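You operate a simulated robot arm through the tools that you are given. There is no shell and no other tool. Be economical: measure what you need, move in short steps, check, and stop when the job is done.

Carry out the task below with a simulated robot arm. There is one attempt and no reset: what you move stays moved.

JOB
Gauge the white capsule and seat it in the cut-out of that size.
Fine: use the size gauge and slide it shut again at the end.

The check looks at the end state, three seconds after you hand in, the way a careful person would. Anything else that was tipped, shoved, dropped, spilled or broken makes it a failure.

ROBOT AND FRAMES
A 7-joint arm with a two-finger parallel gripper, fixed in place. Base frame: the origin is at the foot of the arm, x ahead of it, y to its left, z up; the work surface is at about z = 76. Units: cm, rad, N and s.
With the tool pointing down near the work surface it reaches from about 30 to 70 cm from the base axis. Its first joint turns from -1.152 to 1.152 rad. Payload 1.57 kg.
The tool frame sits at the grasp point between the pads (the TCP): z along the fingers, y along the line on which they close. The tips reach 3 cm beyond it. Largest opening 11 cm; finger width 2.4, thickness 1.2; the body of the gripper, 4.8 by 11.2 cm, starts 7.8 cm behind the TCP.
Orientation is told as [roll, pitch, yaw] about the base's x, y, z axes, in that order, counted from this pose: with the fingers straight down and closing along the base's y, the tool's x points along the base's -x, its y along +y and its z along -z.

CONTROLS
- The arm moves only by the tool arm_command. Its argument "steps" is a list of rows, each a list of 7 numbers: the shift along the tool's x, y, z in units of 150 mm (1.0 is 150 mm), then the turn, a rotation vector about the tool's x, y, z in units of 60 degrees (1.0 is 60 degrees), then the closure, from 0 (fully open) to 1 (shut). In form: [[tx, ty, tz, ax, ay, az, claw], ...]. A call has 1 to 20 rows; each row is the pose to reach, as a shift and turn from the pose commanded when the call began, along the tool's axes at that moment. A call with a number of a shift or a turn outside -1 to 1 is refused whole. Rows are played at 5 a second. More than 5 cm and 0.15 rad between two rows, or a gripper value outside its range, and nothing of the call is played. A pose out of reach is approached as far as the arm can. The call stops where the force on the tool passes 90 N (or 10 N more than at its start, if that is more) or the arm is blocked; 0.2 s more then pass. The fingers move at their own pace (about 10.8 cm/s each) and stop on an object; they squeeze with about 32 N. The grip force told is the motor's: it shows also when the fingers shut on nothing. Time passes only in rows, and 0.2 s behind the last, so rows that repeat a pose let the fingers close. It gives the time, the measured TCP pose, the force on the tool (base axes), the opening and the grip force at its end, in the units of the frame above (readings bear some noise), with the torque about the TCP (base axes, N m) and any sound that the robot's microphone picked up, and new pictures: "views" is both (left out), scene, wrist or none.
- Cameras (640 x 400 px; columns grow to the right, rows downward): "scene" is fixed at [15.94, -38.92, 139.43]; the picture's right is [0.81, -0.59, 0.00], its down [-0.38, -0.53, -0.76] and it looks along [0.45, 0.61, -0.65] (base axes); focal length 343 px, centre (320, 200). "wrist" rides on the gripper at [7, 1.6, -14.1] in the tool frame; the picture's right is [-0.23, 0.97, 0.00], its down [-0.85, -0.20, -0.48] and it looks along [-0.47, -0.11, 0.88] (tool axes); focal length 222 px, centre (320, 200). There is no depth. A picture from a camera that has moved, and an enlarged one, comes with that camera's place and axes in the base frame and with its lens.
- enlarge(camera, box): a new picture of the part [left, top, right, bottom] of that camera's present view, enlarged. The clock stands still meanwhile.
- job_done(): hands the job in; it is judged then, once.

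Work in short steps. Places have to be worked out from the pictures, the camera data and where the tool is seen: move nearer, look again, correct. Check each grasp and each placing, and mend what went wrong. You have 120 turns and 200 pictures in all, those below and enlarged ones among them. Open the gripper and draw the arm clear of the work before you hand the job in, unless the task says otherwise; then end with one line.

The tools are called after ">>>" as a command line: name --pt "numbers of a row" for each row, then --argument value for the rest, lists and objects as JSON in quotes. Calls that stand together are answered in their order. arm_command: Moves the arm, as the interface text tells. Its arguments: {"type":"object","properties":{"steps":{"type":"array","items":{"type":"array","items":{"type":"number"}}},"views":{"type":"string","enum":["both","scene","wrist","none"]}},"required":["steps"]} The other tools are called the same way: enlarge (camera, box) takes an enlarged picture of a part of a camera's view; job_done () hands the job in.

At the start:

```text
time: 0.0
tool_pos: [42.97, 11.63, 105.54]
tcp_rot: [-0.001, -0.002, -0.001]
wrist_force: [0.9, 0.0, 0.7]
moment: [0.0, -0.01, 0.01]
gripper_width: 11.01
grip_force: 0.1
```

scene: 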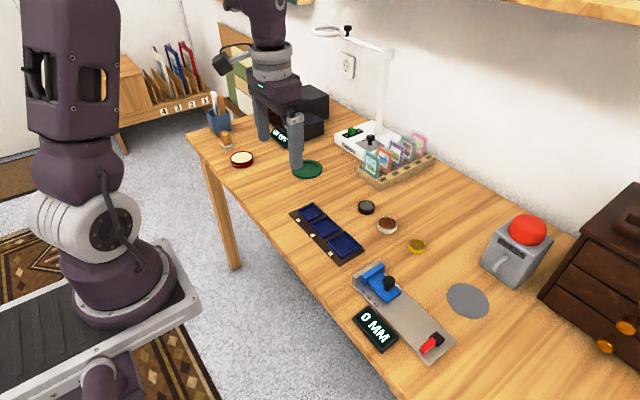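
wrist: 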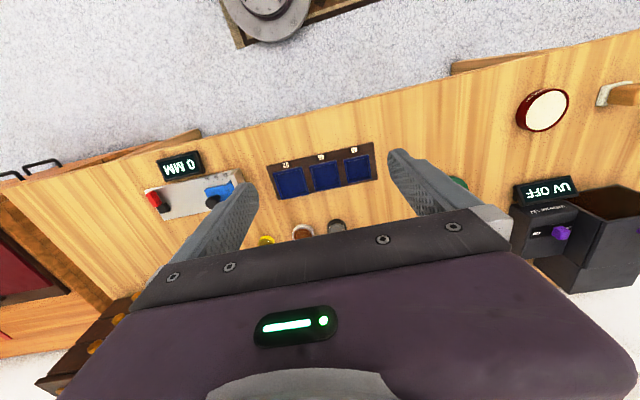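

I will enlarge the areas with the gauge, the tray and the small round things before moving.

>>> enlarge --camera "scene" --box '[340, 180, 500, 280]'

>>> enlarge --camera "scene" --box '[330, 250, 490, 370]'

>>> enlarge --camera "scene" --box '[270, 180, 400, 270]'

>>> enlarge --camera "scene" --box '[190, 80, 350, 190]'

```text
4.00 times, centred on (420, 230) of scene
camera zoom: at [15.94, -38.92, 139.43], right [0.81, -0.59, 0.0], down [-0.38, -0.53, -0.76], along [0.45, 0.61, -0.65], focal length 1373 px, centre (-80, 80)
```

zoom: 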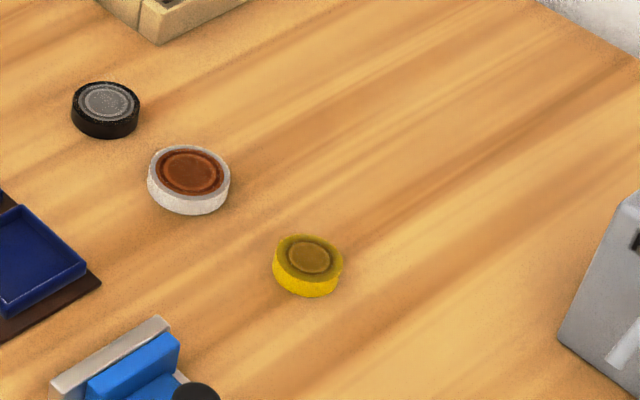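

```text
3.33 times, centred on (410, 310) of scene
camera zoom: at [15.94, -38.92, 139.43], right [0.81, -0.59, 0.0], down [-0.38, -0.53, -0.76], along [0.45, 0.61, -0.65], focal length 1144 px, centre (20, -167)
```

zoom: 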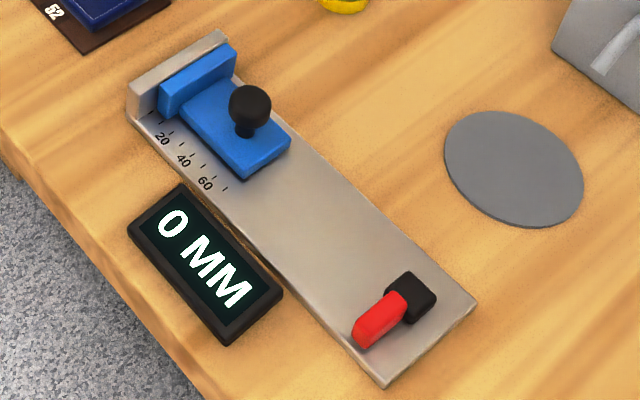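

```text
4.44 times, centred on (335, 225) of scene
camera zoom: at [15.94, -38.92, 139.43], right [0.81, -0.59, 0.0], down [-0.38, -0.53, -0.76], along [0.45, 0.61, -0.65], focal length 1526 px, centre (253, 89)
```

zoom: 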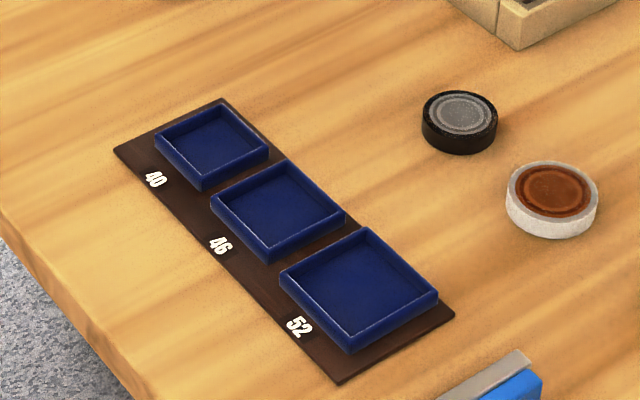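

```text
3.64 times, centred on (270, 135) of scene
camera zoom: at [15.94, -38.92, 139.43], right [0.81, -0.59, 0.0], down [-0.38, -0.53, -0.76], along [0.45, 0.61, -0.65], focal length 1248 px, centre (502, 436)
```

zoom: 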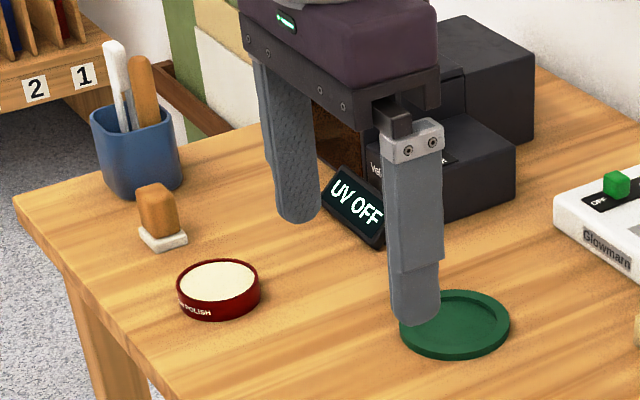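

The white capsule is the white-rimmed one near (67.6, 1.7). The gauge lies along y at x 48–56, y -29…-7, with its slider now closed and a red lever at the far end. I move over the middle for a closer wrist look.

>>> arm_command --pt "-0.12 -0.16 0.06 0 0 0 0" --pt "-0.24 -0.32 0.12 0 0 0 0" --pt "-0.36 -0.48 0.18 0 0 0 0" --pt "-0.48 -0.64 0.24 0 0 0 0" --pt "-0.6 -0.8 0.3 0 0 0 0" --pt "-0.66 -0.97 0.35 0 0 0 0"

```text
time: 1.4
tool_pos: [52.89, -2.76, 100.12]
tcp_rot: [0.001, 0.0, 0.001]
wrist_force: [0.1, 0.3, -0.3]
moment: [-0.01, -0.02, 0.01]
gripper_width: 11.0
grip_force: 0.0
camera wrist: at [45.98, -1.3, 114.31], right [0.23, 0.97, 0.0], down [0.85, -0.2, 0.48], along [0.47, -0.11, -0.88], focal length 222 px, centre (320, 200)
```

scene: 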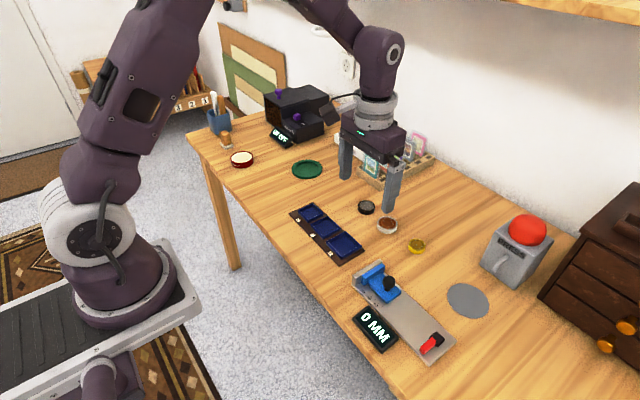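
wrist: 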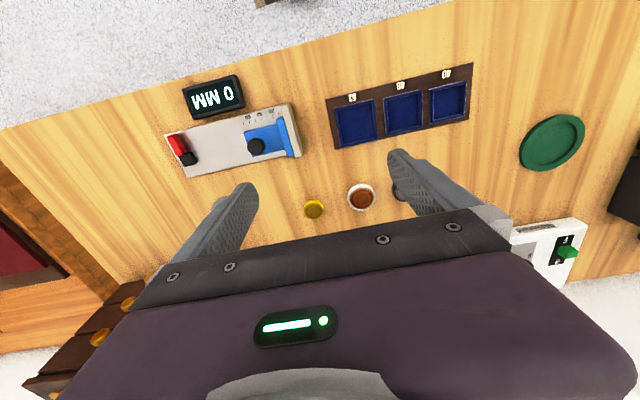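

The wrist view agrees: white capsule at about (67, 1.7). I now move over the gauge to inspect slider, knob and red lever.

>>> arm_command --pt "0.1 -0.2 0.1 0 0 0 0" --pt "0.2 -0.4 0.2 0 0 0 0" --pt "0.3 -0.6 0.3 0 0 0 0" --pt "0.4 -0.8 0.4 0 0 0 0" --pt "0.46 -0.9 0.5 0 0 0 0" --views "wrist"

>>> enlarge --camera "wrist" --box '[140, 20, 380, 190]'

```text
time: 2.6
tool_pos: [46.05, -16.46, 92.64]
tcp_rot: [0.0, -0.001, 0.001]
wrist_force: [-0.3, 0.6, -0.2]
moment: [-0.02, -0.01, 0.04]
gripper_width: 11.0
grip_force: 0.0
camera wrist: at [39.12, -14.94, 106.77], right [0.23, 0.97, 0.0], down [0.85, -0.2, 0.48], along [0.47, -0.11, -0.88], focal length 222 px, centre (320, 200)
```

wrist: 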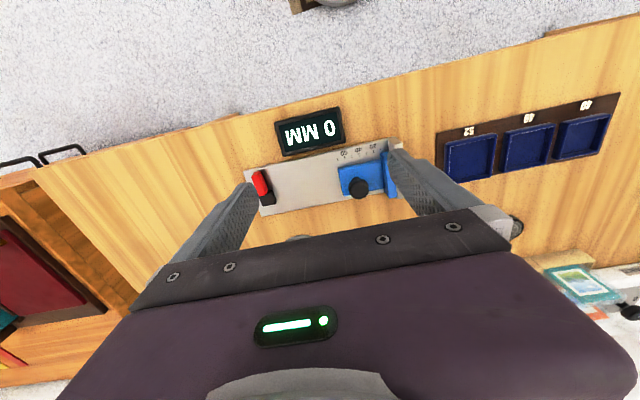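

```text
2.35 times, centred on (260, 105) of wrist
camera zoom: at [39.12, -14.94, 106.77], right [0.23, 0.97, 0.0], down [0.85, -0.2, 0.48], along [0.47, -0.11, -0.88], focal length 523 px, centre (461, 424)
```

zoom: 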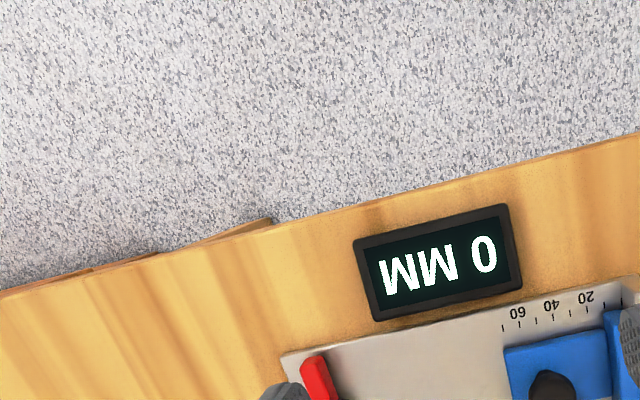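

Knob triangulates to about (52.5, -13.1). I zoom in for its height and for the lever.

>>> enlarge --camera "scene" --box '[345, 255, 415, 305]'

>>> enlarge --camera "scene" --box '[405, 320, 465, 365]'

>>> enlarge --camera "wrist" --box '[300, 120, 420, 210]'

```text
8.00 times, centred on (380, 280) of scene
camera zoom: at [15.94, -38.92, 139.43], right [0.81, -0.59, 0.0], down [-0.38, -0.53, -0.76], along [0.45, 0.61, -0.65], focal length 2746 px, centre (-160, -440)
```

zoom: 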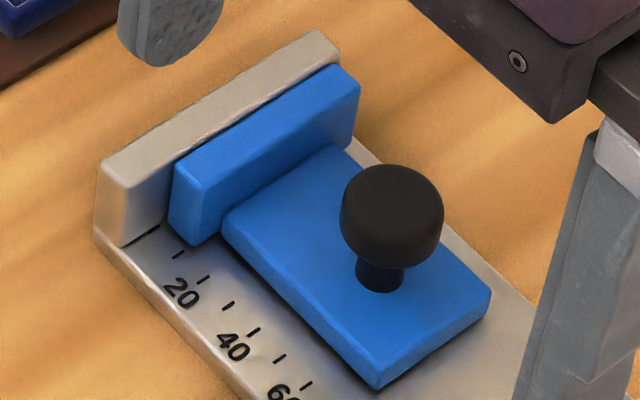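

```text
8.89 times, centred on (435, 342) of scene
camera zoom: at [15.94, -38.92, 139.43], right [0.81, -0.59, 0.0], down [-0.38, -0.53, -0.76], along [0.45, 0.61, -0.65], focal length 3052 px, centre (-702, -1067)
```

zoom: 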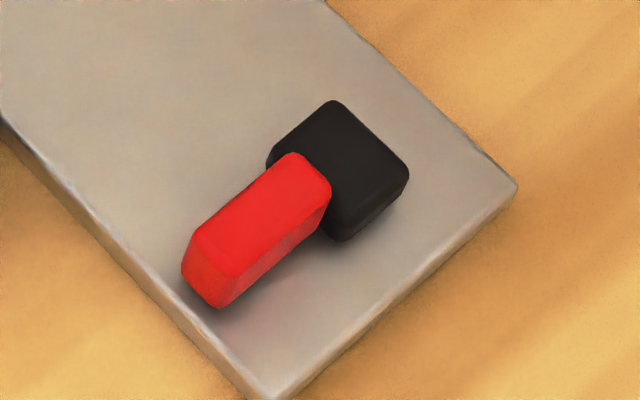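

```text
4.44 times, centred on (360, 165) of wrist
camera zoom: at [39.12, -14.94, 106.77], right [0.23, 0.97, 0.0], down [0.85, -0.2, 0.48], along [0.47, -0.11, -0.88], focal length 987 px, centre (142, 356)
```

zoom: 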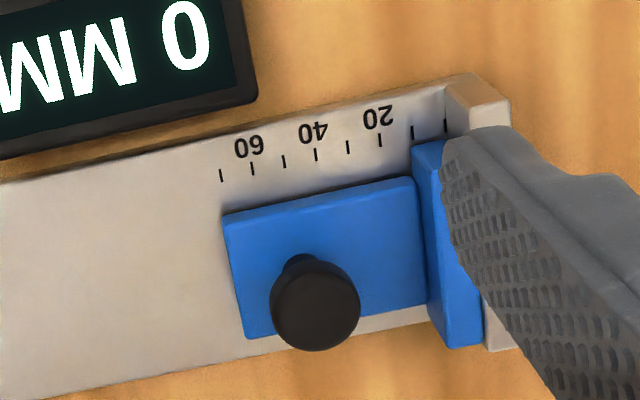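

Knob is ~2.6 cm wide with top near z≈82. I'll grip it with the fingers closing along x (clear of both jaws), so I turn the tool by 90° while moving above it.

>>> arm_command --pt "-0.06 0.03 0 0 0 -0.14 0" --pt "-0.12 0.06 0 0 0 -0.28 0" --pt "-0.18 0.09 0 0 0 -0.42 0" --pt "-0.24 0.12 0 0 0 -0.56 0" --pt "-0.3 0.15 0 0 0 -0.7 0" --pt "-0.36 0.18 0 0 0 -0.84 0" --pt "-0.42 0.215 0 0 0 -0.98 0" --views "none"

>>> arm_command --pt "0 0 0.05 0 0 -0.14 0" --pt "0 0 0.1 0 0 -0.28 0" --pt "0 0 0.15 0 0 -0.42 0" --pt "0 0 0.15 0 0 -0.52 0" --pt "0 0 0.15 0 0 -0.52 0.4" --views "both"

```text
time: 4.2
tool_pos: [52.49, -12.97, 92.75]
tcp_rot: [0.0, 0.0, 1.028]
wrist_force: [-0.6, -0.4, -0.1]
moment: [-0.01, 0.04, -0.02]
gripper_width: 11.0
grip_force: 0.1
```

```text
time: 5.4
tool_pos: [52.38, -13.32, 90.44]
tcp_rot: [-0.001, -0.001, 1.57]
wrist_force: [0.1, 0.1, -0.4]
moment: [0.04, 0.01, -0.02]
gripper_width: 6.62
grip_force: 0.0
camera wrist: at [50.69, -20.2, 104.62], right [-0.97, 0.23, 0.0], down [0.2, 0.86, 0.48], along [0.11, 0.47, -0.88], focal length 222 px, centre (320, 200)
```

scene: 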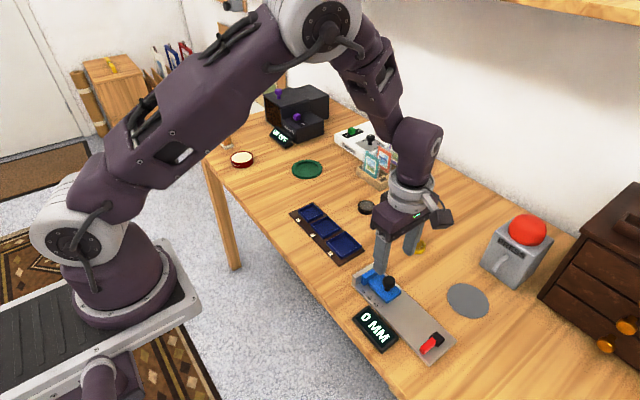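
wrist: 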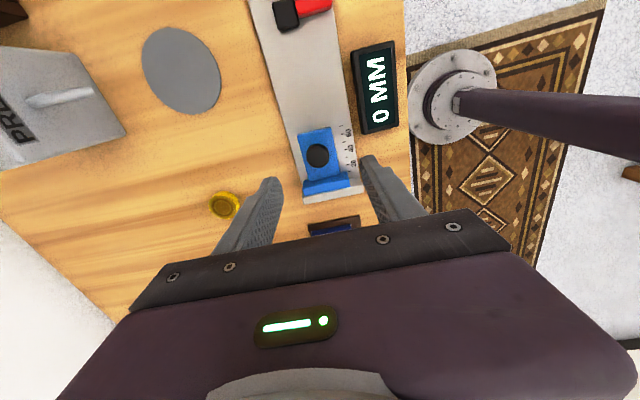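

The knob sits right below the TCP at (52.5, -13.4). I go down to z≈82.4 and check before closing.

>>> arm_command --pt "0 0 0.18 0 0 0 0.4" --pt "0 0 0.36 0 0 0 0.4" --pt "0 0 0.53 0 0 0 0.4" --pt "0 0 0.53 0 0 0 0.4" --views "none"

>>> enlarge --camera "scene" --box '[340, 220, 450, 310]'

>>> enlarge --camera "wrist" --box '[220, 80, 440, 220]'

```text
time: 6.4
tool_pos: [52.28, -13.18, 82.64]
tcp_rot: [-0.001, 0.001, 1.571]
wrist_force: [1.0, -0.8, -0.6]
moment: [0.0, 0.04, 0.0]
gripper_width: 6.59
grip_force: 0.2
```

```text
4.44 times, centred on (395, 265) of scene
camera zoom: at [15.94, -38.92, 139.43], right [0.81, -0.59, 0.0], down [-0.38, -0.53, -0.76], along [0.45, 0.61, -0.65], focal length 1526 px, centre (-13, -89)
```

zoom: 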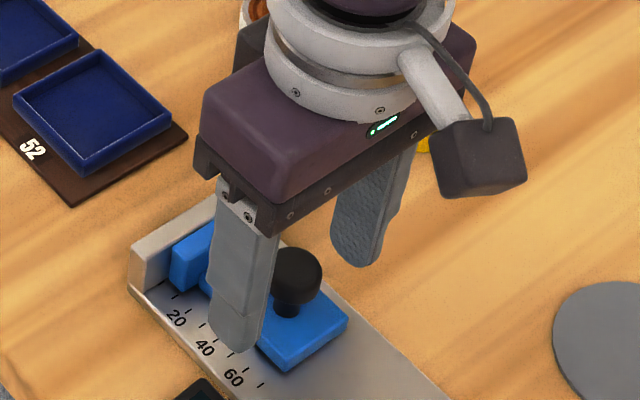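

```text
2.86 times, centred on (330, 150) of wrist
camera zoom: at [50.76, -20.27, 96.74], right [-0.97, 0.23, 0.0], down [0.2, 0.85, 0.48], along [0.11, 0.47, -0.88], focal length 635 px, centre (291, 343)
```

zoom: 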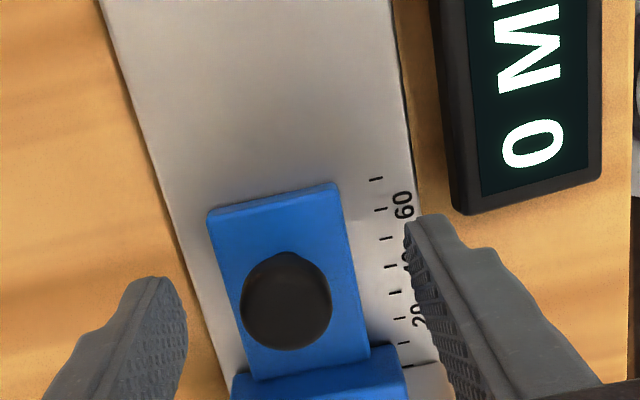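

The fingers straddle the knob, centred. I close on it.

>>> arm_command --pt "0 0 0.02 0 0 0 0.6" --pt "0 0 0.02 0 0 0 0.8" --pt "0 0 0.02 0 0 0 1" --pt "0 0 0.02 0 0 0 1" --views "none"

>>> enlarge --camera "scene" --box '[340, 220, 450, 310]'

```text
time: 7.4
tool_pos: [52.59, -13.25, 82.33]
tcp_rot: [-0.005, 0.001, 1.57]
wrist_force: [24.3, -2.3, -9.0]
moment: [-0.12, -0.61, -0.14]
gripper_width: 2.54
grip_force: 37.4
```

```text
4.44 times, centred on (395, 265) of scene
camera zoom: at [16.01, -38.93, 139.42], right [0.81, -0.59, 0.0], down [-0.38, -0.53, -0.76], along [0.44, 0.61, -0.65], focal length 1526 px, centre (-13, -89)
```

zoom: 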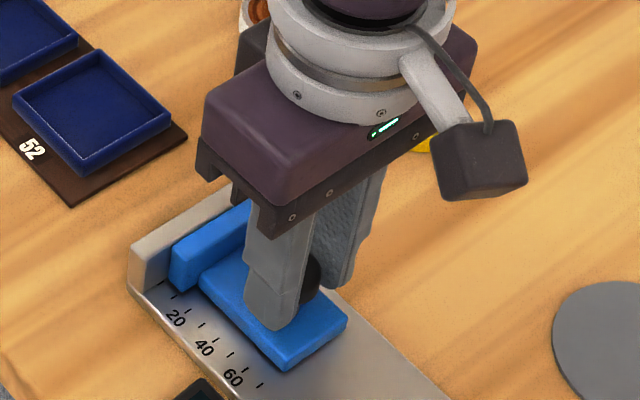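

Gripped (2.54 cm). A side load says the knob is 2–3 mm further in +x, so I relieve that and then try a short slide toward -y.

>>> arm_command --pt "0 -0.017 0 0 0 0 1" --pt "0.03 -0.017 0 0 0 0 1" --pt "0.07 -0.017 0 0 0 0 1" --pt "0.1 -0.017 0 0 0 0 1" --views "scene"

```text
time: 8.4
tool_pos: [52.55, -14.67, 82.42]
tcp_rot: [-0.002, 0.001, 1.569]
wrist_force: [19.6, 1.9, 13.3]
moment: [-0.32, -0.48, -0.22]
gripper_width: 2.53
grip_force: 37.1
```

scene: 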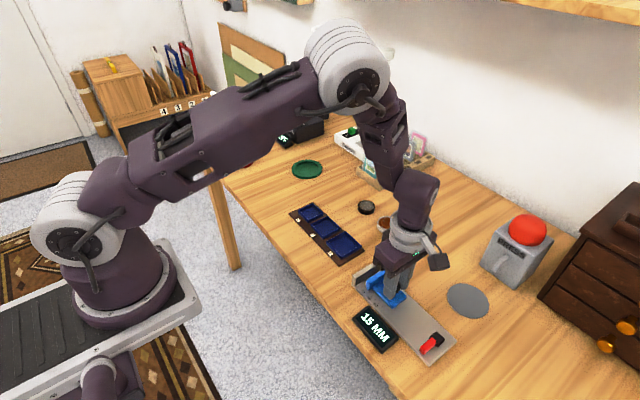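

The slider moves freely; the display reads 15 mm. I continue to about 68 mm.

>>> arm_command --pt "0.09 0 0 0 0 0 1" --pt "0.18 0 0 0 0 0 1" --pt "0.27 0 0 0 0 0 1" --pt "0.36 0 0 0 0 0 1" --views "scene"

>>> enlarge --camera "scene" --box '[340, 250, 470, 370]'

```text
time: 9.4
tool_pos: [52.53, -19.97, 82.32]
tcp_rot: [-0.002, -0.001, 1.568]
wrist_force: [23.3, -0.3, -12.9]
moment: [0.07, -0.56, -0.16]
gripper_width: 2.49
grip_force: 36.6
```

scene: 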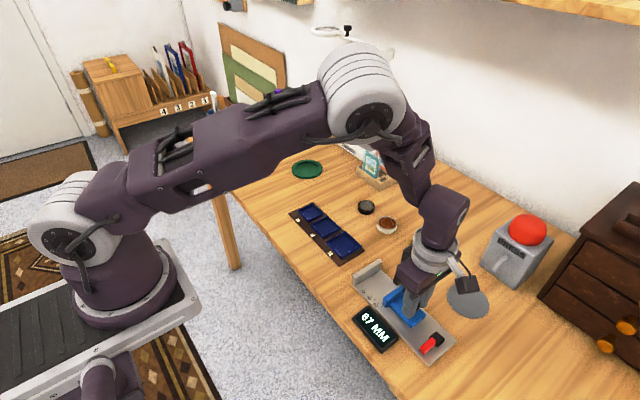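

```text
3.33 times, centred on (405, 310) of scene
camera zoom: at [16.01, -38.93, 139.42], right [0.81, -0.59, 0.0], down [-0.38, -0.53, -0.76], along [0.44, 0.61, -0.65], focal length 1144 px, centre (37, -167)
```

zoom: 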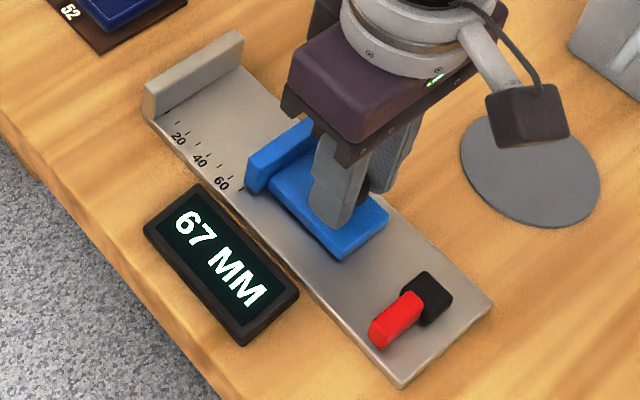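

67 mm open is enough for a ~52 mm capsule. I release the knob and rise.

>>> arm_command --pt "0 0 0 0 0 0 0.7" --pt "0 0 0 0 0 0 0.4" --pt "0 0 0 0 0 0 0.4" --pt "0 0 -0.2 0 0 0 0.4" --pt "0 0 -0.45 0 0 0 0.4" --pt "0 0 -0.7 0 0 0 0.4" --pt "-0.2 0 -0.8 0 0 0 0.4" --pt "-0.4 0 -0.8 0 0 0 0.4" --views "both"

>>> enlarge --camera "wrist" --box '[240, 80, 400, 200]'

```text
time: 11.2
tool_pos: [52.5, -13.82, 94.28]
tcp_rot: [-0.001, 0.0, 1.567]
wrist_force: [0.4, -0.1, -0.3]
moment: [-0.05, 0.02, 0.0]
gripper_width: 6.63
grip_force: 0.1
camera wrist: at [51.0, -20.86, 108.45], right [-0.97, 0.23, 0.0], down [0.2, 0.86, 0.48], along [0.11, 0.47, -0.88], focal length 222 px, centre (320, 200)
```

scene: 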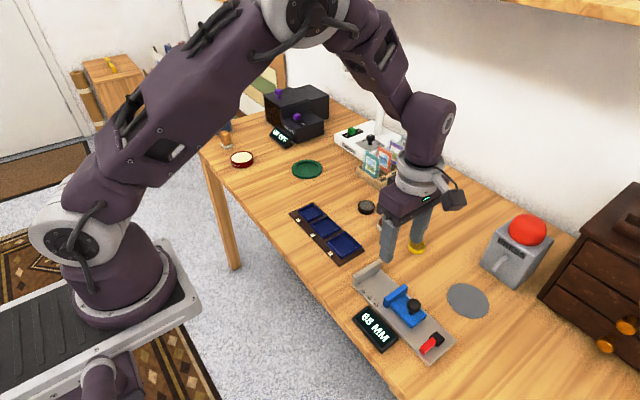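
wrist: 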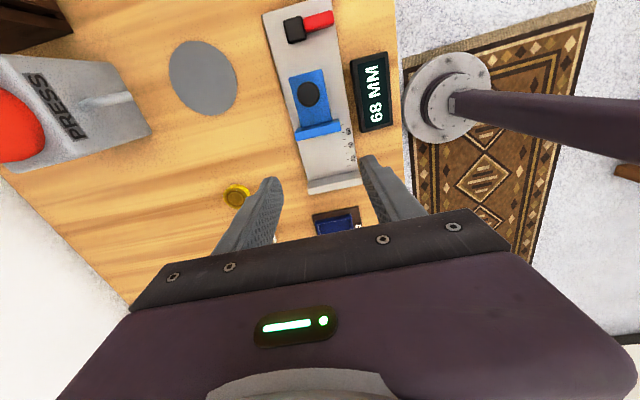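

```text
3.33 times, centred on (320, 140) of wrist
camera zoom: at [51.0, -20.86, 108.45], right [-0.97, 0.23, 0.0], down [0.2, 0.86, 0.48], along [0.11, 0.47, -0.88], focal length 740 px, centre (320, 400)
```

zoom: 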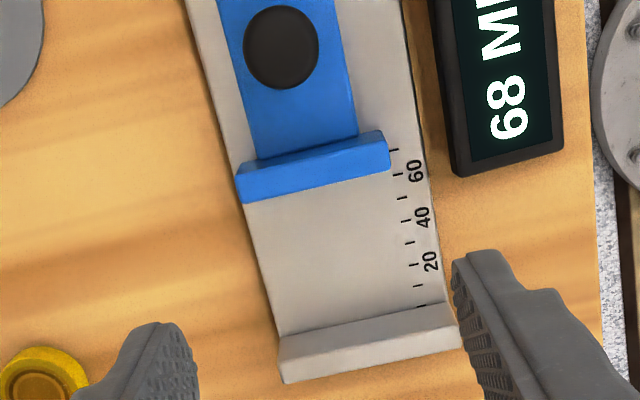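

The gap between jaws runs from y≈-8.0 to -14.8, centre ≈(52.5, -11.4). Now I go above the white capsule.

>>> arm_command --pt "-0.2 -0.19 0 0 0 0 0.2" --pt "-0.4 -0.38 0 0 0 0 0.2" --pt "-0.6 -0.57 0 0 0 0 0.2" --pt "-0.8 -0.76 0 0 0 0 0.2" --pt "-1 -0.95 0 0 0 0 0.2" --pt "-1 -0.95 0.2 0 0 0 0.2" --views "both"

>>> enlarge --camera "wrist" --box '[220, 100, 420, 220]'

```text
time: 12.6
tool_pos: [67.0, 1.07, 90.92]
tcp_rot: [-0.001, 0.0, 1.57]
wrist_force: [-0.5, 0.1, 0.2]
moment: [-0.02, 0.02, 0.03]
gripper_width: 8.78
grip_force: 0.0
camera wrist: at [65.47, -5.99, 105.14], right [-0.97, 0.23, 0.0], down [0.2, 0.85, 0.48], along [0.11, 0.47, -0.88], focal length 222 px, centre (320, 200)
```

scene: 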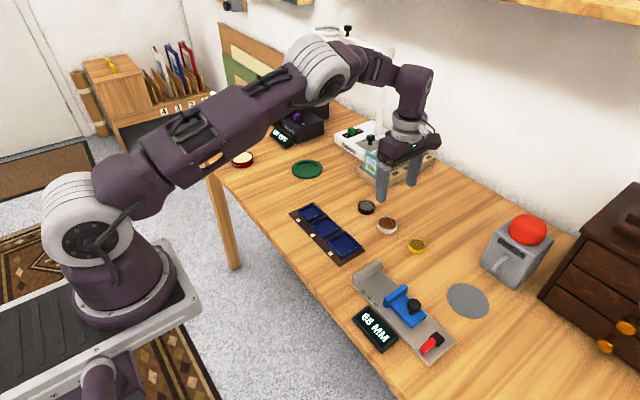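
wrist: 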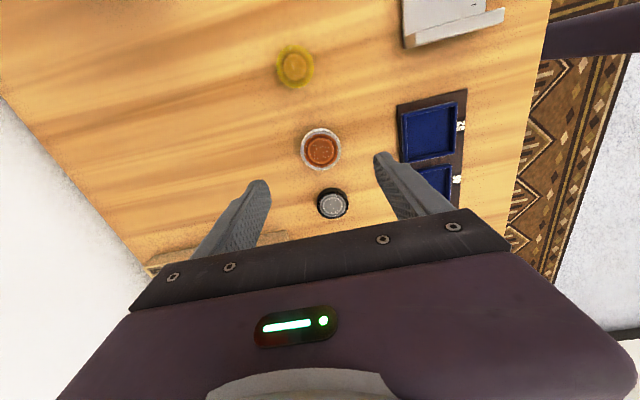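

```text
3.20 times, centred on (320, 160) of wrist
camera zoom: at [65.47, -5.99, 105.14], right [-0.97, 0.23, 0.0], down [0.2, 0.85, 0.48], along [0.11, 0.47, -0.88], focal length 711 px, centre (320, 328)
```

zoom: 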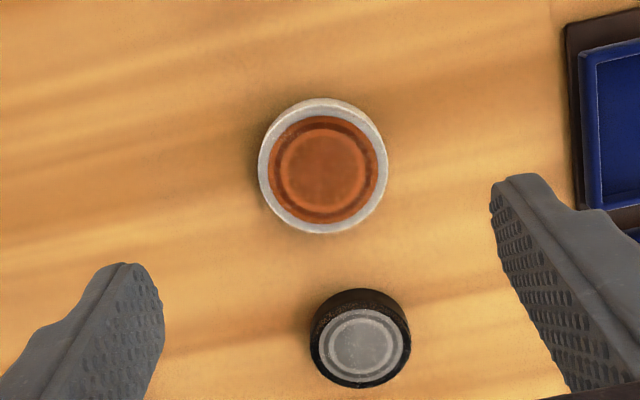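

Capsule at about (67.2, 1.85), 5.15 cm wide and roughly 1.5 cm tall. I align and descend so the tips sit about 0.7 cm above the table.

>>> arm_command --pt "-0.052 -0.012 0.2 0 0 0 0.2" --pt "-0.052 -0.012 0.45 0 0 0 0.2" --pt "-0.052 -0.012 0.66 0 0 0 0.2" --pt "-0.052 -0.012 0.747 0 0 0 0.2" --pt "-0.052 -0.012 0.747 0 0 0 0.2" --views "none"

>>> enlarge --camera "wrist" --box '[220, 120, 420, 240]'

>>> enlarge --camera "scene" --box '[350, 180, 430, 245]'

```text
time: 13.8
tool_pos: [66.95, 1.74, 80.04]
tcp_rot: [0.001, 0.0, 1.571]
wrist_force: [0.2, 0.3, -0.6]
moment: [0.01, 0.0, 0.04]
gripper_width: 8.79
grip_force: 0.0
```

```text
3.20 times, centred on (320, 180) of wrist
camera zoom: at [65.38, -5.3, 94.26], right [-0.97, 0.23, 0.0], down [0.2, 0.85, 0.48], along [0.11, 0.47, -0.88], focal length 711 px, centre (320, 264)
```

zoom: 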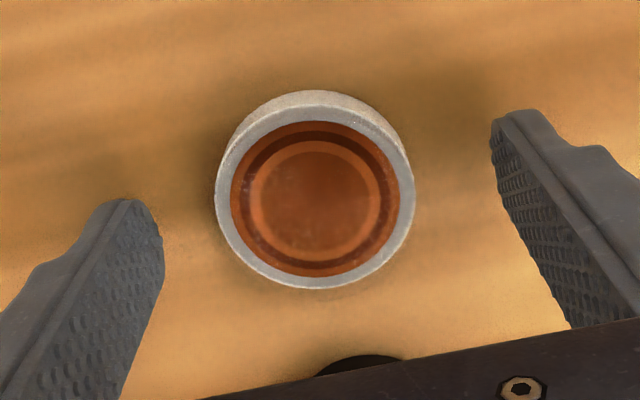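

```text
6.15 times, centred on (390, 212) of scene
camera zoom: at [15.94, -38.92, 139.43], right [0.81, -0.59, 0.0], down [-0.38, -0.53, -0.76], along [0.45, 0.61, -0.65], focal length 2113 px, centre (-111, 123)
```

zoom: 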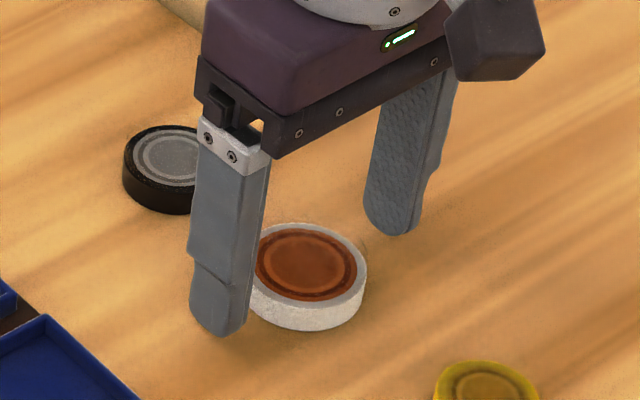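

Centred well; tips still at ~77.0, so I go 0.3 cm lower and close.

>>> arm_command --pt "-0.006 -0.01 0.02 0 0 0 0.2" --pt "-0.006 -0.01 0.02 0 0 0 0.35" --pt "-0.006 -0.01 0.02 0 0 0 0.5" --pt "-0.006 -0.01 0.02 0 0 0 0.65" --pt "-0.006 -0.01 0.02 0 0 0 0.8" --pt "-0.006 -0.01 0.02 0 0 0 0.8" --views "none"

>>> enlarge --camera "scene" --box '[350, 180, 430, 245]'

```text
time: 15.2
tool_pos: [67.07, 1.78, 79.98]
tcp_rot: [-0.001, -0.002, 1.572]
wrist_force: [0.7, -0.4, 0.2]
moment: [0.01, 0.02, -0.03]
gripper_width: 5.07
grip_force: 31.5
```

```text
6.15 times, centred on (390, 212) of scene
camera zoom: at [15.94, -38.92, 139.43], right [0.81, -0.59, 0.0], down [-0.38, -0.53, -0.76], along [0.45, 0.61, -0.65], focal length 2113 px, centre (-111, 123)
```

zoom: 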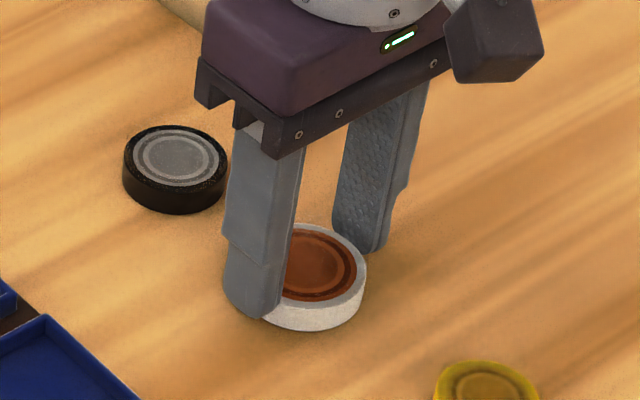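

Grip holds at 5.07 cm with balanced force. I lift gently and look.

>>> arm_command --pt "0 0 -0.08 0 0 0 0.8" --pt "0 0 -0.2 0 0 0 0.8" --pt "0 0 -0.4 0 0 0 0.8" --pt "0 0 -0.5 0 0 0 0.8" --views "scene"

>>> enlarge --camera "scene" --box '[350, 150, 430, 215]'

```text
time: 16.2
tool_pos: [67.01, 1.7, 87.44]
tcp_rot: [0.0, 0.001, 1.57]
wrist_force: [0.1, -0.6, 0.3]
moment: [0.03, -0.04, 0.02]
gripper_width: 2.17
grip_force: 0.0
```

scene: 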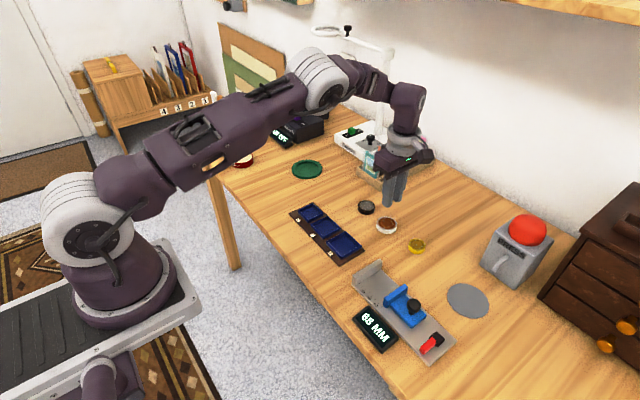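

```text
6.15 times, centred on (390, 182) of scene
camera zoom: at [15.94, -38.92, 139.43], right [0.81, -0.59, 0.0], down [-0.38, -0.53, -0.76], along [0.45, 0.61, -0.65], focal length 2113 px, centre (-111, 308)
```

zoom: 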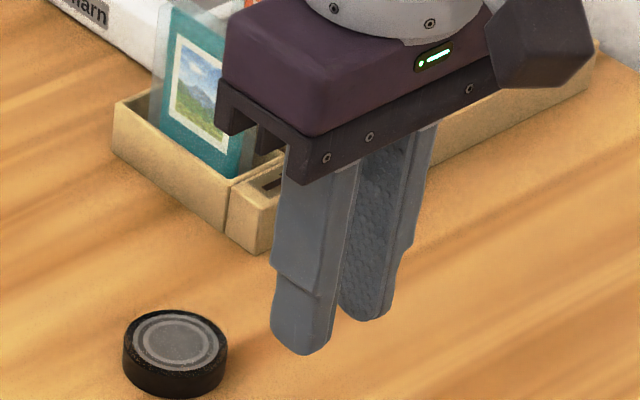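

The fingers slipped off the top; the capsule stayed in place. I reopen and go deeper (TCP ≈79.3).

>>> arm_command --pt "0 0 0 0 0 0 0.3" --pt "0 0 0 0 0 0 0.3" --pt "0 0 0.2 0 0 0 0.3" --pt "0 0 0.4 0 0 0 0.3" --pt "0 0 0.5 0 0 0 0.3" --pt "0 0 0.545 0 0 0 0.3" --pt "0 0 0.545 0 0 0 0.3" --views "none"

>>> enlarge --camera "wrist" --box '[220, 120, 420, 240]'

>>> enlarge --camera "scene" --box '[350, 180, 430, 245]'

```text
time: 17.8
tool_pos: [67.1, 1.85, 79.06]
tcp_rot: [0.0, -0.002, 1.571]
wrist_force: [0.6, -0.1, 0.3]
moment: [0.01, -0.04, 0.0]
gripper_width: 7.72
grip_force: 0.0
```

```text
3.20 times, centred on (320, 180) of wrist
camera zoom: at [65.5, -5.16, 93.24], right [-0.97, 0.23, 0.0], down [0.2, 0.85, 0.48], along [0.11, 0.47, -0.88], focal length 711 px, centre (320, 264)
```

zoom: 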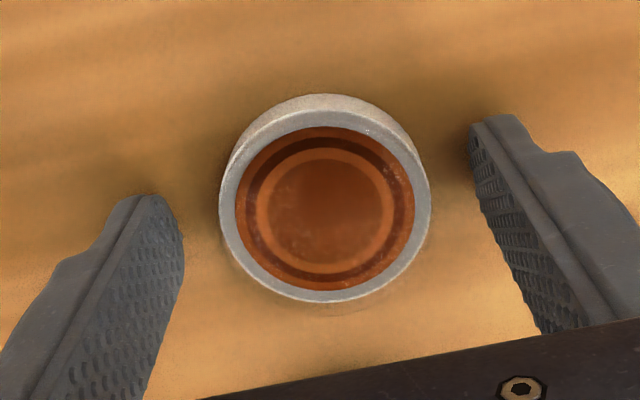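

```text
6.15 times, centred on (390, 212) of scene
camera zoom: at [15.94, -38.92, 139.43], right [0.81, -0.59, 0.0], down [-0.38, -0.53, -0.76], along [0.45, 0.61, -0.65], focal length 2113 px, centre (-111, 123)
```

zoom: 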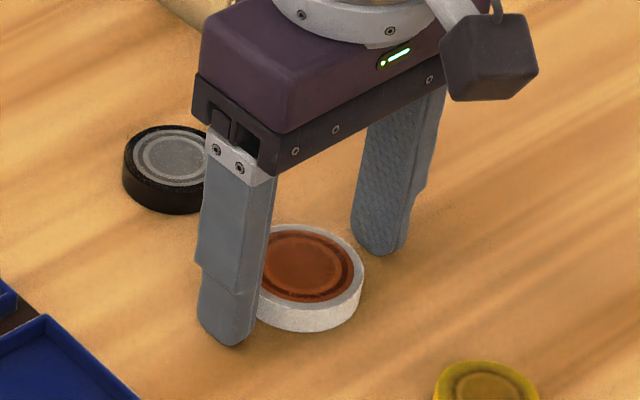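

Centred; deeper now. Close and lift 1 cm as a test.

>>> arm_command --pt "0 0 -0.005 0 0 0 0.4" --pt "0 0 -0.005 0 0 0 0.5" --pt "0 0 -0.005 0 0 0 0.65" --pt "0 0 -0.005 0 0 0 0.8" --pt "0 0 -0.005 0 0 0 1" --pt "0 0 -0.03 0 0 0 1" --pt "0 0 -0.08 0 0 0 1" --pt "0 0 -0.08 0 0 0 1" --views "none"

>>> enlarge --camera "scene" --box '[350, 180, 430, 245]'

```text
time: 19.6
tool_pos: [67.18, 1.91, 80.28]
tcp_rot: [0.0, 0.0, 1.572]
wrist_force: [-0.2, -0.6, -1.6]
moment: [-0.01, 0.01, 0.02]
gripper_width: 5.05
grip_force: 31.6
```

```text
6.15 times, centred on (390, 212) of scene
camera zoom: at [15.94, -38.92, 139.43], right [0.81, -0.59, 0.0], down [-0.38, -0.53, -0.76], along [0.45, 0.61, -0.65], focal length 2113 px, centre (-111, 123)
```

zoom: 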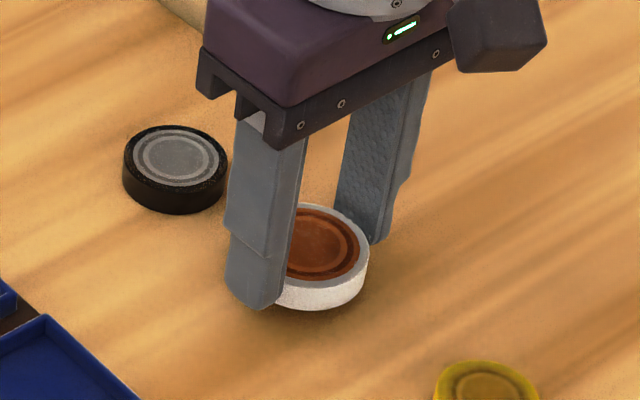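

The capsule is held. I raise it and carry it above the gauge gap.

>>> arm_command --pt "0 0 -0.25 0 0 0 1" --pt "0 0 -0.5 0 0 0 1" --pt "0.17 0.19 -0.53 0 0 0 1" --pt "0.35 0.38 -0.53 0 0 0 1" --pt "0.53 0.57 -0.53 0 0 0 1" --pt "0.7 0.76 -0.53 0 0 0 1" --pt "0.887 0.97 -0.53 0 0 0 1" --pt "0.887 0.97 -0.4 0 0 0 1" --views "both"

>>> enlarge --camera "wrist" --box '[220, 60, 420, 220]'

```text
time: 21.4
tool_pos: [52.5, -11.4, 86.57]
tcp_rot: [-0.001, 0.0, 1.57]
wrist_force: [-0.4, -0.6, -1.1]
moment: [-0.02, -0.04, 0.0]
gripper_width: 5.09
grip_force: 32.1
camera wrist: at [50.98, -18.42, 100.57], right [-0.97, 0.23, 0.0], down [0.2, 0.85, 0.48], along [0.11, 0.47, -0.88], focal length 222 px, centre (320, 200)
```

scene: 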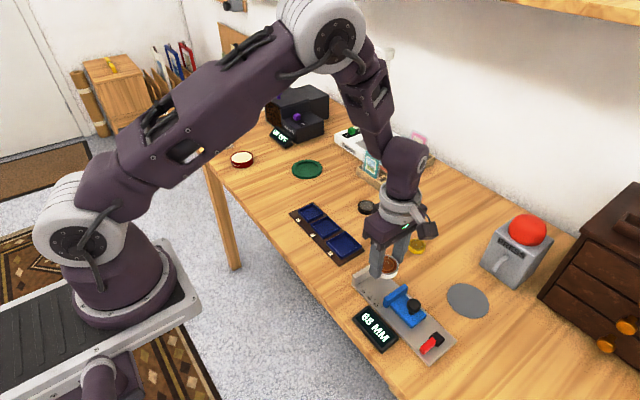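
wrist: 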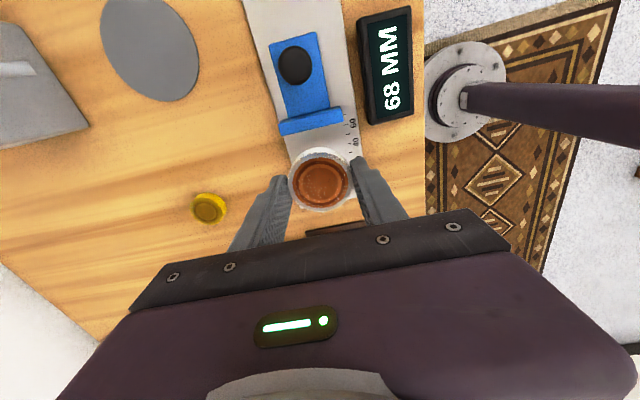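

```text
2.50 times, centred on (320, 140) of wrist
camera zoom: at [50.98, -18.42, 100.57], right [-0.97, 0.23, 0.0], down [0.2, 0.85, 0.48], along [0.11, 0.47, -0.88], focal length 555 px, centre (320, 350)
```

zoom: 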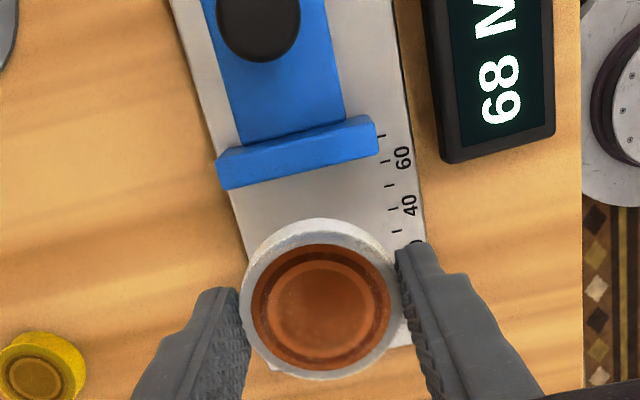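

Capsule is centred over the gap (jaw faces at about -8.0 and -14.7). I lower to just above the plate.

>>> arm_command --pt "0 0 0.15 0 0 0 1" --pt "0 0 0.28 0 0 0 1" --pt "0 0 0.35 0 0 0 1" --pt "0 0 0.35 0 0 0 1" --views "none"

>>> enlarge --camera "scene" --box '[340, 240, 430, 310]'

>>> enlarge --camera "wrist" --box '[220, 60, 420, 220]'

```text
time: 22.4
tool_pos: [52.57, -11.2, 81.21]
tcp_rot: [0.001, -0.001, 1.57]
wrist_force: [-0.6, 0.1, -1.1]
moment: [0.02, 0.01, 0.02]
gripper_width: 5.07
grip_force: 32.0
```

```text
5.71 times, centred on (385, 275) of scene
camera zoom: at [15.94, -38.92, 139.43], right [0.81, -0.59, 0.0], down [-0.38, -0.53, -0.76], along [0.45, 0.61, -0.65], focal length 1962 px, centre (-51, -229)
```

zoom: 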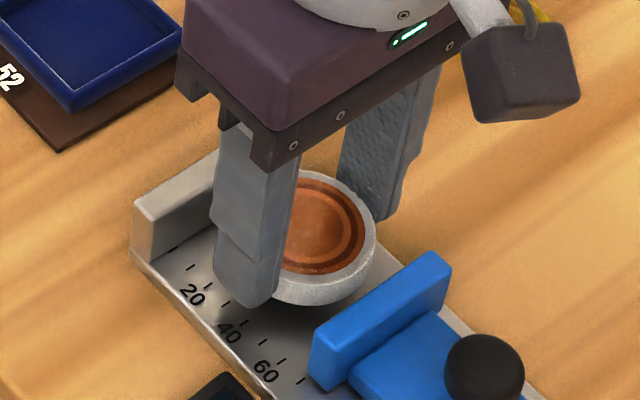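

```text
2.50 times, centred on (320, 140) of wrist
camera zoom: at [51.02, -18.24, 95.32], right [-0.97, 0.23, 0.0], down [0.2, 0.85, 0.48], along [0.11, 0.47, -0.88], focal length 555 px, centre (320, 350)
```

zoom: 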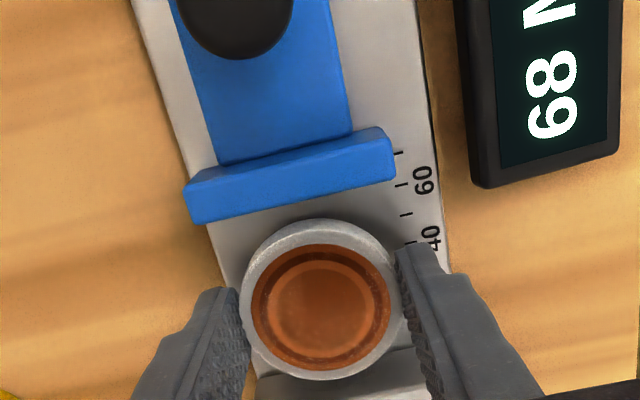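

Still free, about 1 cm above the plate. I lower in small steps until contact.

>>> arm_command --pt "0.01 0 0.02 0 0 0 1" --pt "0.01 0 0.04 0 0 0 1" --pt "0.01 0 0.055 0 0 0 1" --pt "0.01 0 0.055 0 0 0 1" --views "none"

>>> enlarge --camera "scene" --box '[340, 240, 430, 310]'

```text
time: 23.4
tool_pos: [52.72, -11.49, 80.27]
tcp_rot: [0.0, -0.001, 1.568]
wrist_force: [0.7, 0.4, -0.7]
moment: [0.01, 0.01, 0.02]
gripper_width: 5.05
grip_force: 31.7
```

```text
5.71 times, centred on (385, 275) of scene
camera zoom: at [15.94, -38.92, 139.43], right [0.81, -0.59, 0.0], down [-0.38, -0.53, -0.76], along [0.45, 0.61, -0.65], focal length 1962 px, centre (-51, -229)
```

zoom: 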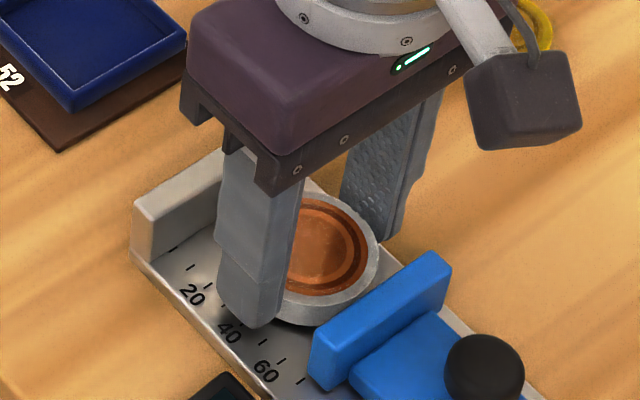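

Not touching yet. Two more small steps down, with 2 mm back toward the fixed jaw.

>>> arm_command --pt "-0.012 0 0.01 0 0 0 1" --pt "-0.012 0 0.02 0 0 0 1" --pt "-0.012 0 0.02 0 0 0 1" --views "none"

>>> enlarge --camera "scene" --box '[340, 240, 430, 310]'

```text
time: 24.2
tool_pos: [52.59, -11.49, 80.04]
tcp_rot: [0.0, 0.001, 1.57]
wrist_force: [0.5, -0.1, -1.4]
moment: [0.03, 0.03, -0.02]
gripper_width: 5.06
grip_force: 31.9
```

```text
5.71 times, centred on (385, 275) of scene
camera zoom: at [15.94, -38.92, 139.43], right [0.81, -0.59, 0.0], down [-0.38, -0.53, -0.76], along [0.45, 0.61, -0.65], focal length 1962 px, centre (-51, -229)
```

zoom: 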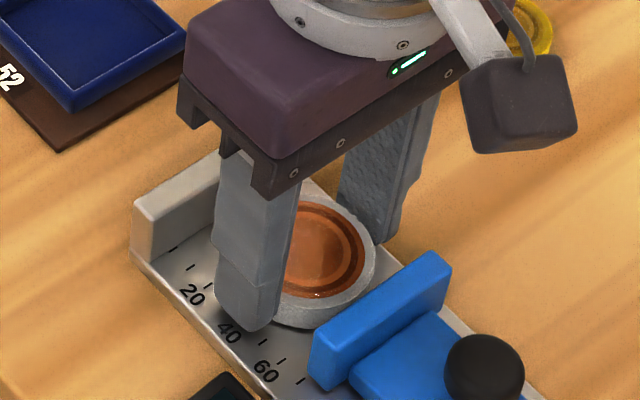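

Still no contact force; lower 1.5 mm at a time.

>>> arm_command --pt "0 0 0.01 0 0 0 1" --pt "0 0 0.01 0 0 0 1" --views "none"

>>> arm_command --pt "0 0 0.01 0 0 0 1" --pt "0 0 0.01 0 0 0 1" --views "none"

```text
time: 24.8
tool_pos: [52.66, -11.41, 80.03]
tcp_rot: [-0.002, -0.001, 1.569]
wrist_force: [-7.4, 0.6, 28.7]
moment: [0.12, 0.28, -0.01]
gripper_width: 5.07
grip_force: 32.4
```

```text
time: 25.4
tool_pos: [52.44, -11.47, 79.77]
tcp_rot: [-0.003, 0.001, 1.571]
wrist_force: [-5.2, 0.5, 42.4]
moment: [0.15, 0.73, 0.01]
gripper_width: 5.06
grip_force: 31.9
```

Contact at TCP z≈79.9. I back off slightly, open, and rise.

>>> arm_command --pt "0 0 -0.01 0 0 0 1" --pt "0 0 -0.01 0 0 0 0.5" --pt "0 0 -0.01 0 0 0 0.35" --pt "0 0 -0.01 0 0 0 0.35" --pt "0 0 -0.1 0 0 0 0.35" --pt "0 0 -0.3 0 0 0 0.4" --pt "0 0 -0.5 0 0 0 0.4" --pt "0.2 0 -0.5 0 0 0 0.4" --pt "0.4 0 -0.5 0 0 0 0.4" --views "wrist"

>>> enlarge --camera "scene" --box '[340, 240, 460, 360]'

```text
time: 27.4
tool_pos: [52.32, -17.28, 86.87]
tcp_rot: [0.001, -0.001, 1.571]
wrist_force: [-0.3, 0.5, 0.1]
moment: [0.04, -0.02, 0.01]
gripper_width: 6.61
grip_force: 0.1
camera wrist: at [50.78, -24.36, 101.05], right [-0.97, 0.23, 0.0], down [0.2, 0.85, 0.48], along [0.11, 0.47, -0.88], focal length 222 px, centre (320, 200)
```

wrist: 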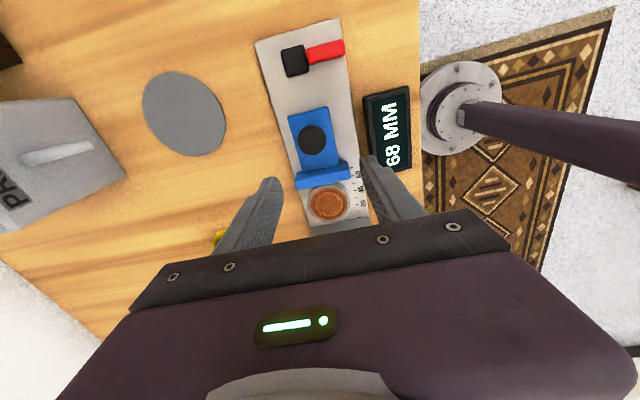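

```text
3.33 times, centred on (400, 300) of scene
camera zoom: at [15.94, -38.92, 139.43], right [0.81, -0.59, 0.0], down [-0.38, -0.53, -0.76], along [0.45, 0.61, -0.65], focal length 1144 px, centre (53, -133)
```

zoom: 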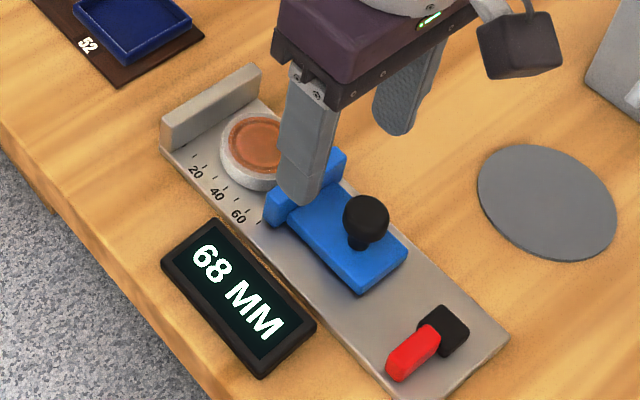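

Capsule lies flat between the jaws. I go back to the knob at (52.55, -20.1), grip it.

>>> arm_command --pt "0.19 -0.015 0 0 0 0 0.4" --pt "0.19 -0.015 0.15 0 0 0 0.4" --pt "0.19 -0.015 0.3 0 0 0 0.4" --pt "0.19 -0.015 0.3 0 0 0 0.6" --pt "0.19 -0.015 0.3 0 0 0 0.8" --pt "0.19 -0.015 0.3 0 0 0 1" --pt "0.19 -0.015 0.3 0 0 0 1" --views "scene"

```text
time: 29.0
tool_pos: [52.56, -20.09, 82.37]
tcp_rot: [0.002, -0.001, 1.57]
wrist_force: [-17.8, 0.0, 1.4]
moment: [-0.07, 0.49, 0.12]
gripper_width: 2.53
grip_force: 36.5
```

scene: 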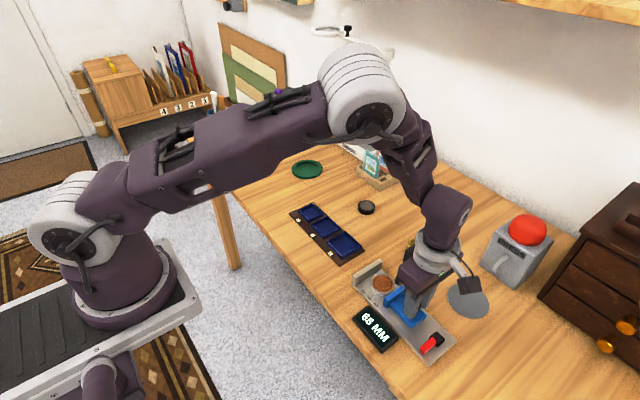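

Gripped. I slide toward the fixed jaw in small steps until the jaws should meet the capsule (about 1.6 cm).

>>> arm_command --pt "-0.03 0 0 0 0 0 1" --pt "-0.06 0 0 0 0 0 1" --pt "-0.09 0 0 0 0 0 1" --pt "-0.1 0 0 0 0 0 1" --pt "-0.107 0 0 0 0 0 1" --pt "-0.107 0 0 0 0 0 1" --views "none"

>>> enlarge --camera "scene" --box '[340, 240, 460, 360]'

```text
time: 30.4
tool_pos: [52.64, -18.59, 82.6]
tcp_rot: [0.009, -0.001, 1.571]
wrist_force: [-24.5, 0.2, -33.6]
moment: [-0.21, 0.47, 0.09]
gripper_width: 2.53
grip_force: 37.2
```

```text
3.33 times, centred on (400, 300) of scene
camera zoom: at [15.94, -38.94, 139.42], right [0.81, -0.59, 0.0], down [-0.38, -0.53, -0.76], along [0.45, 0.61, -0.65], focal length 1144 px, centre (53, -133)
```

zoom: 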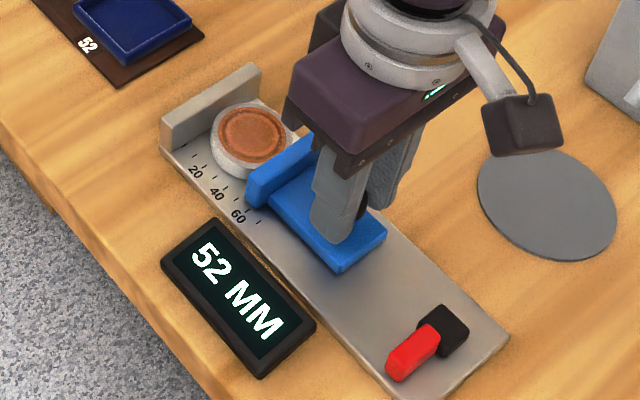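

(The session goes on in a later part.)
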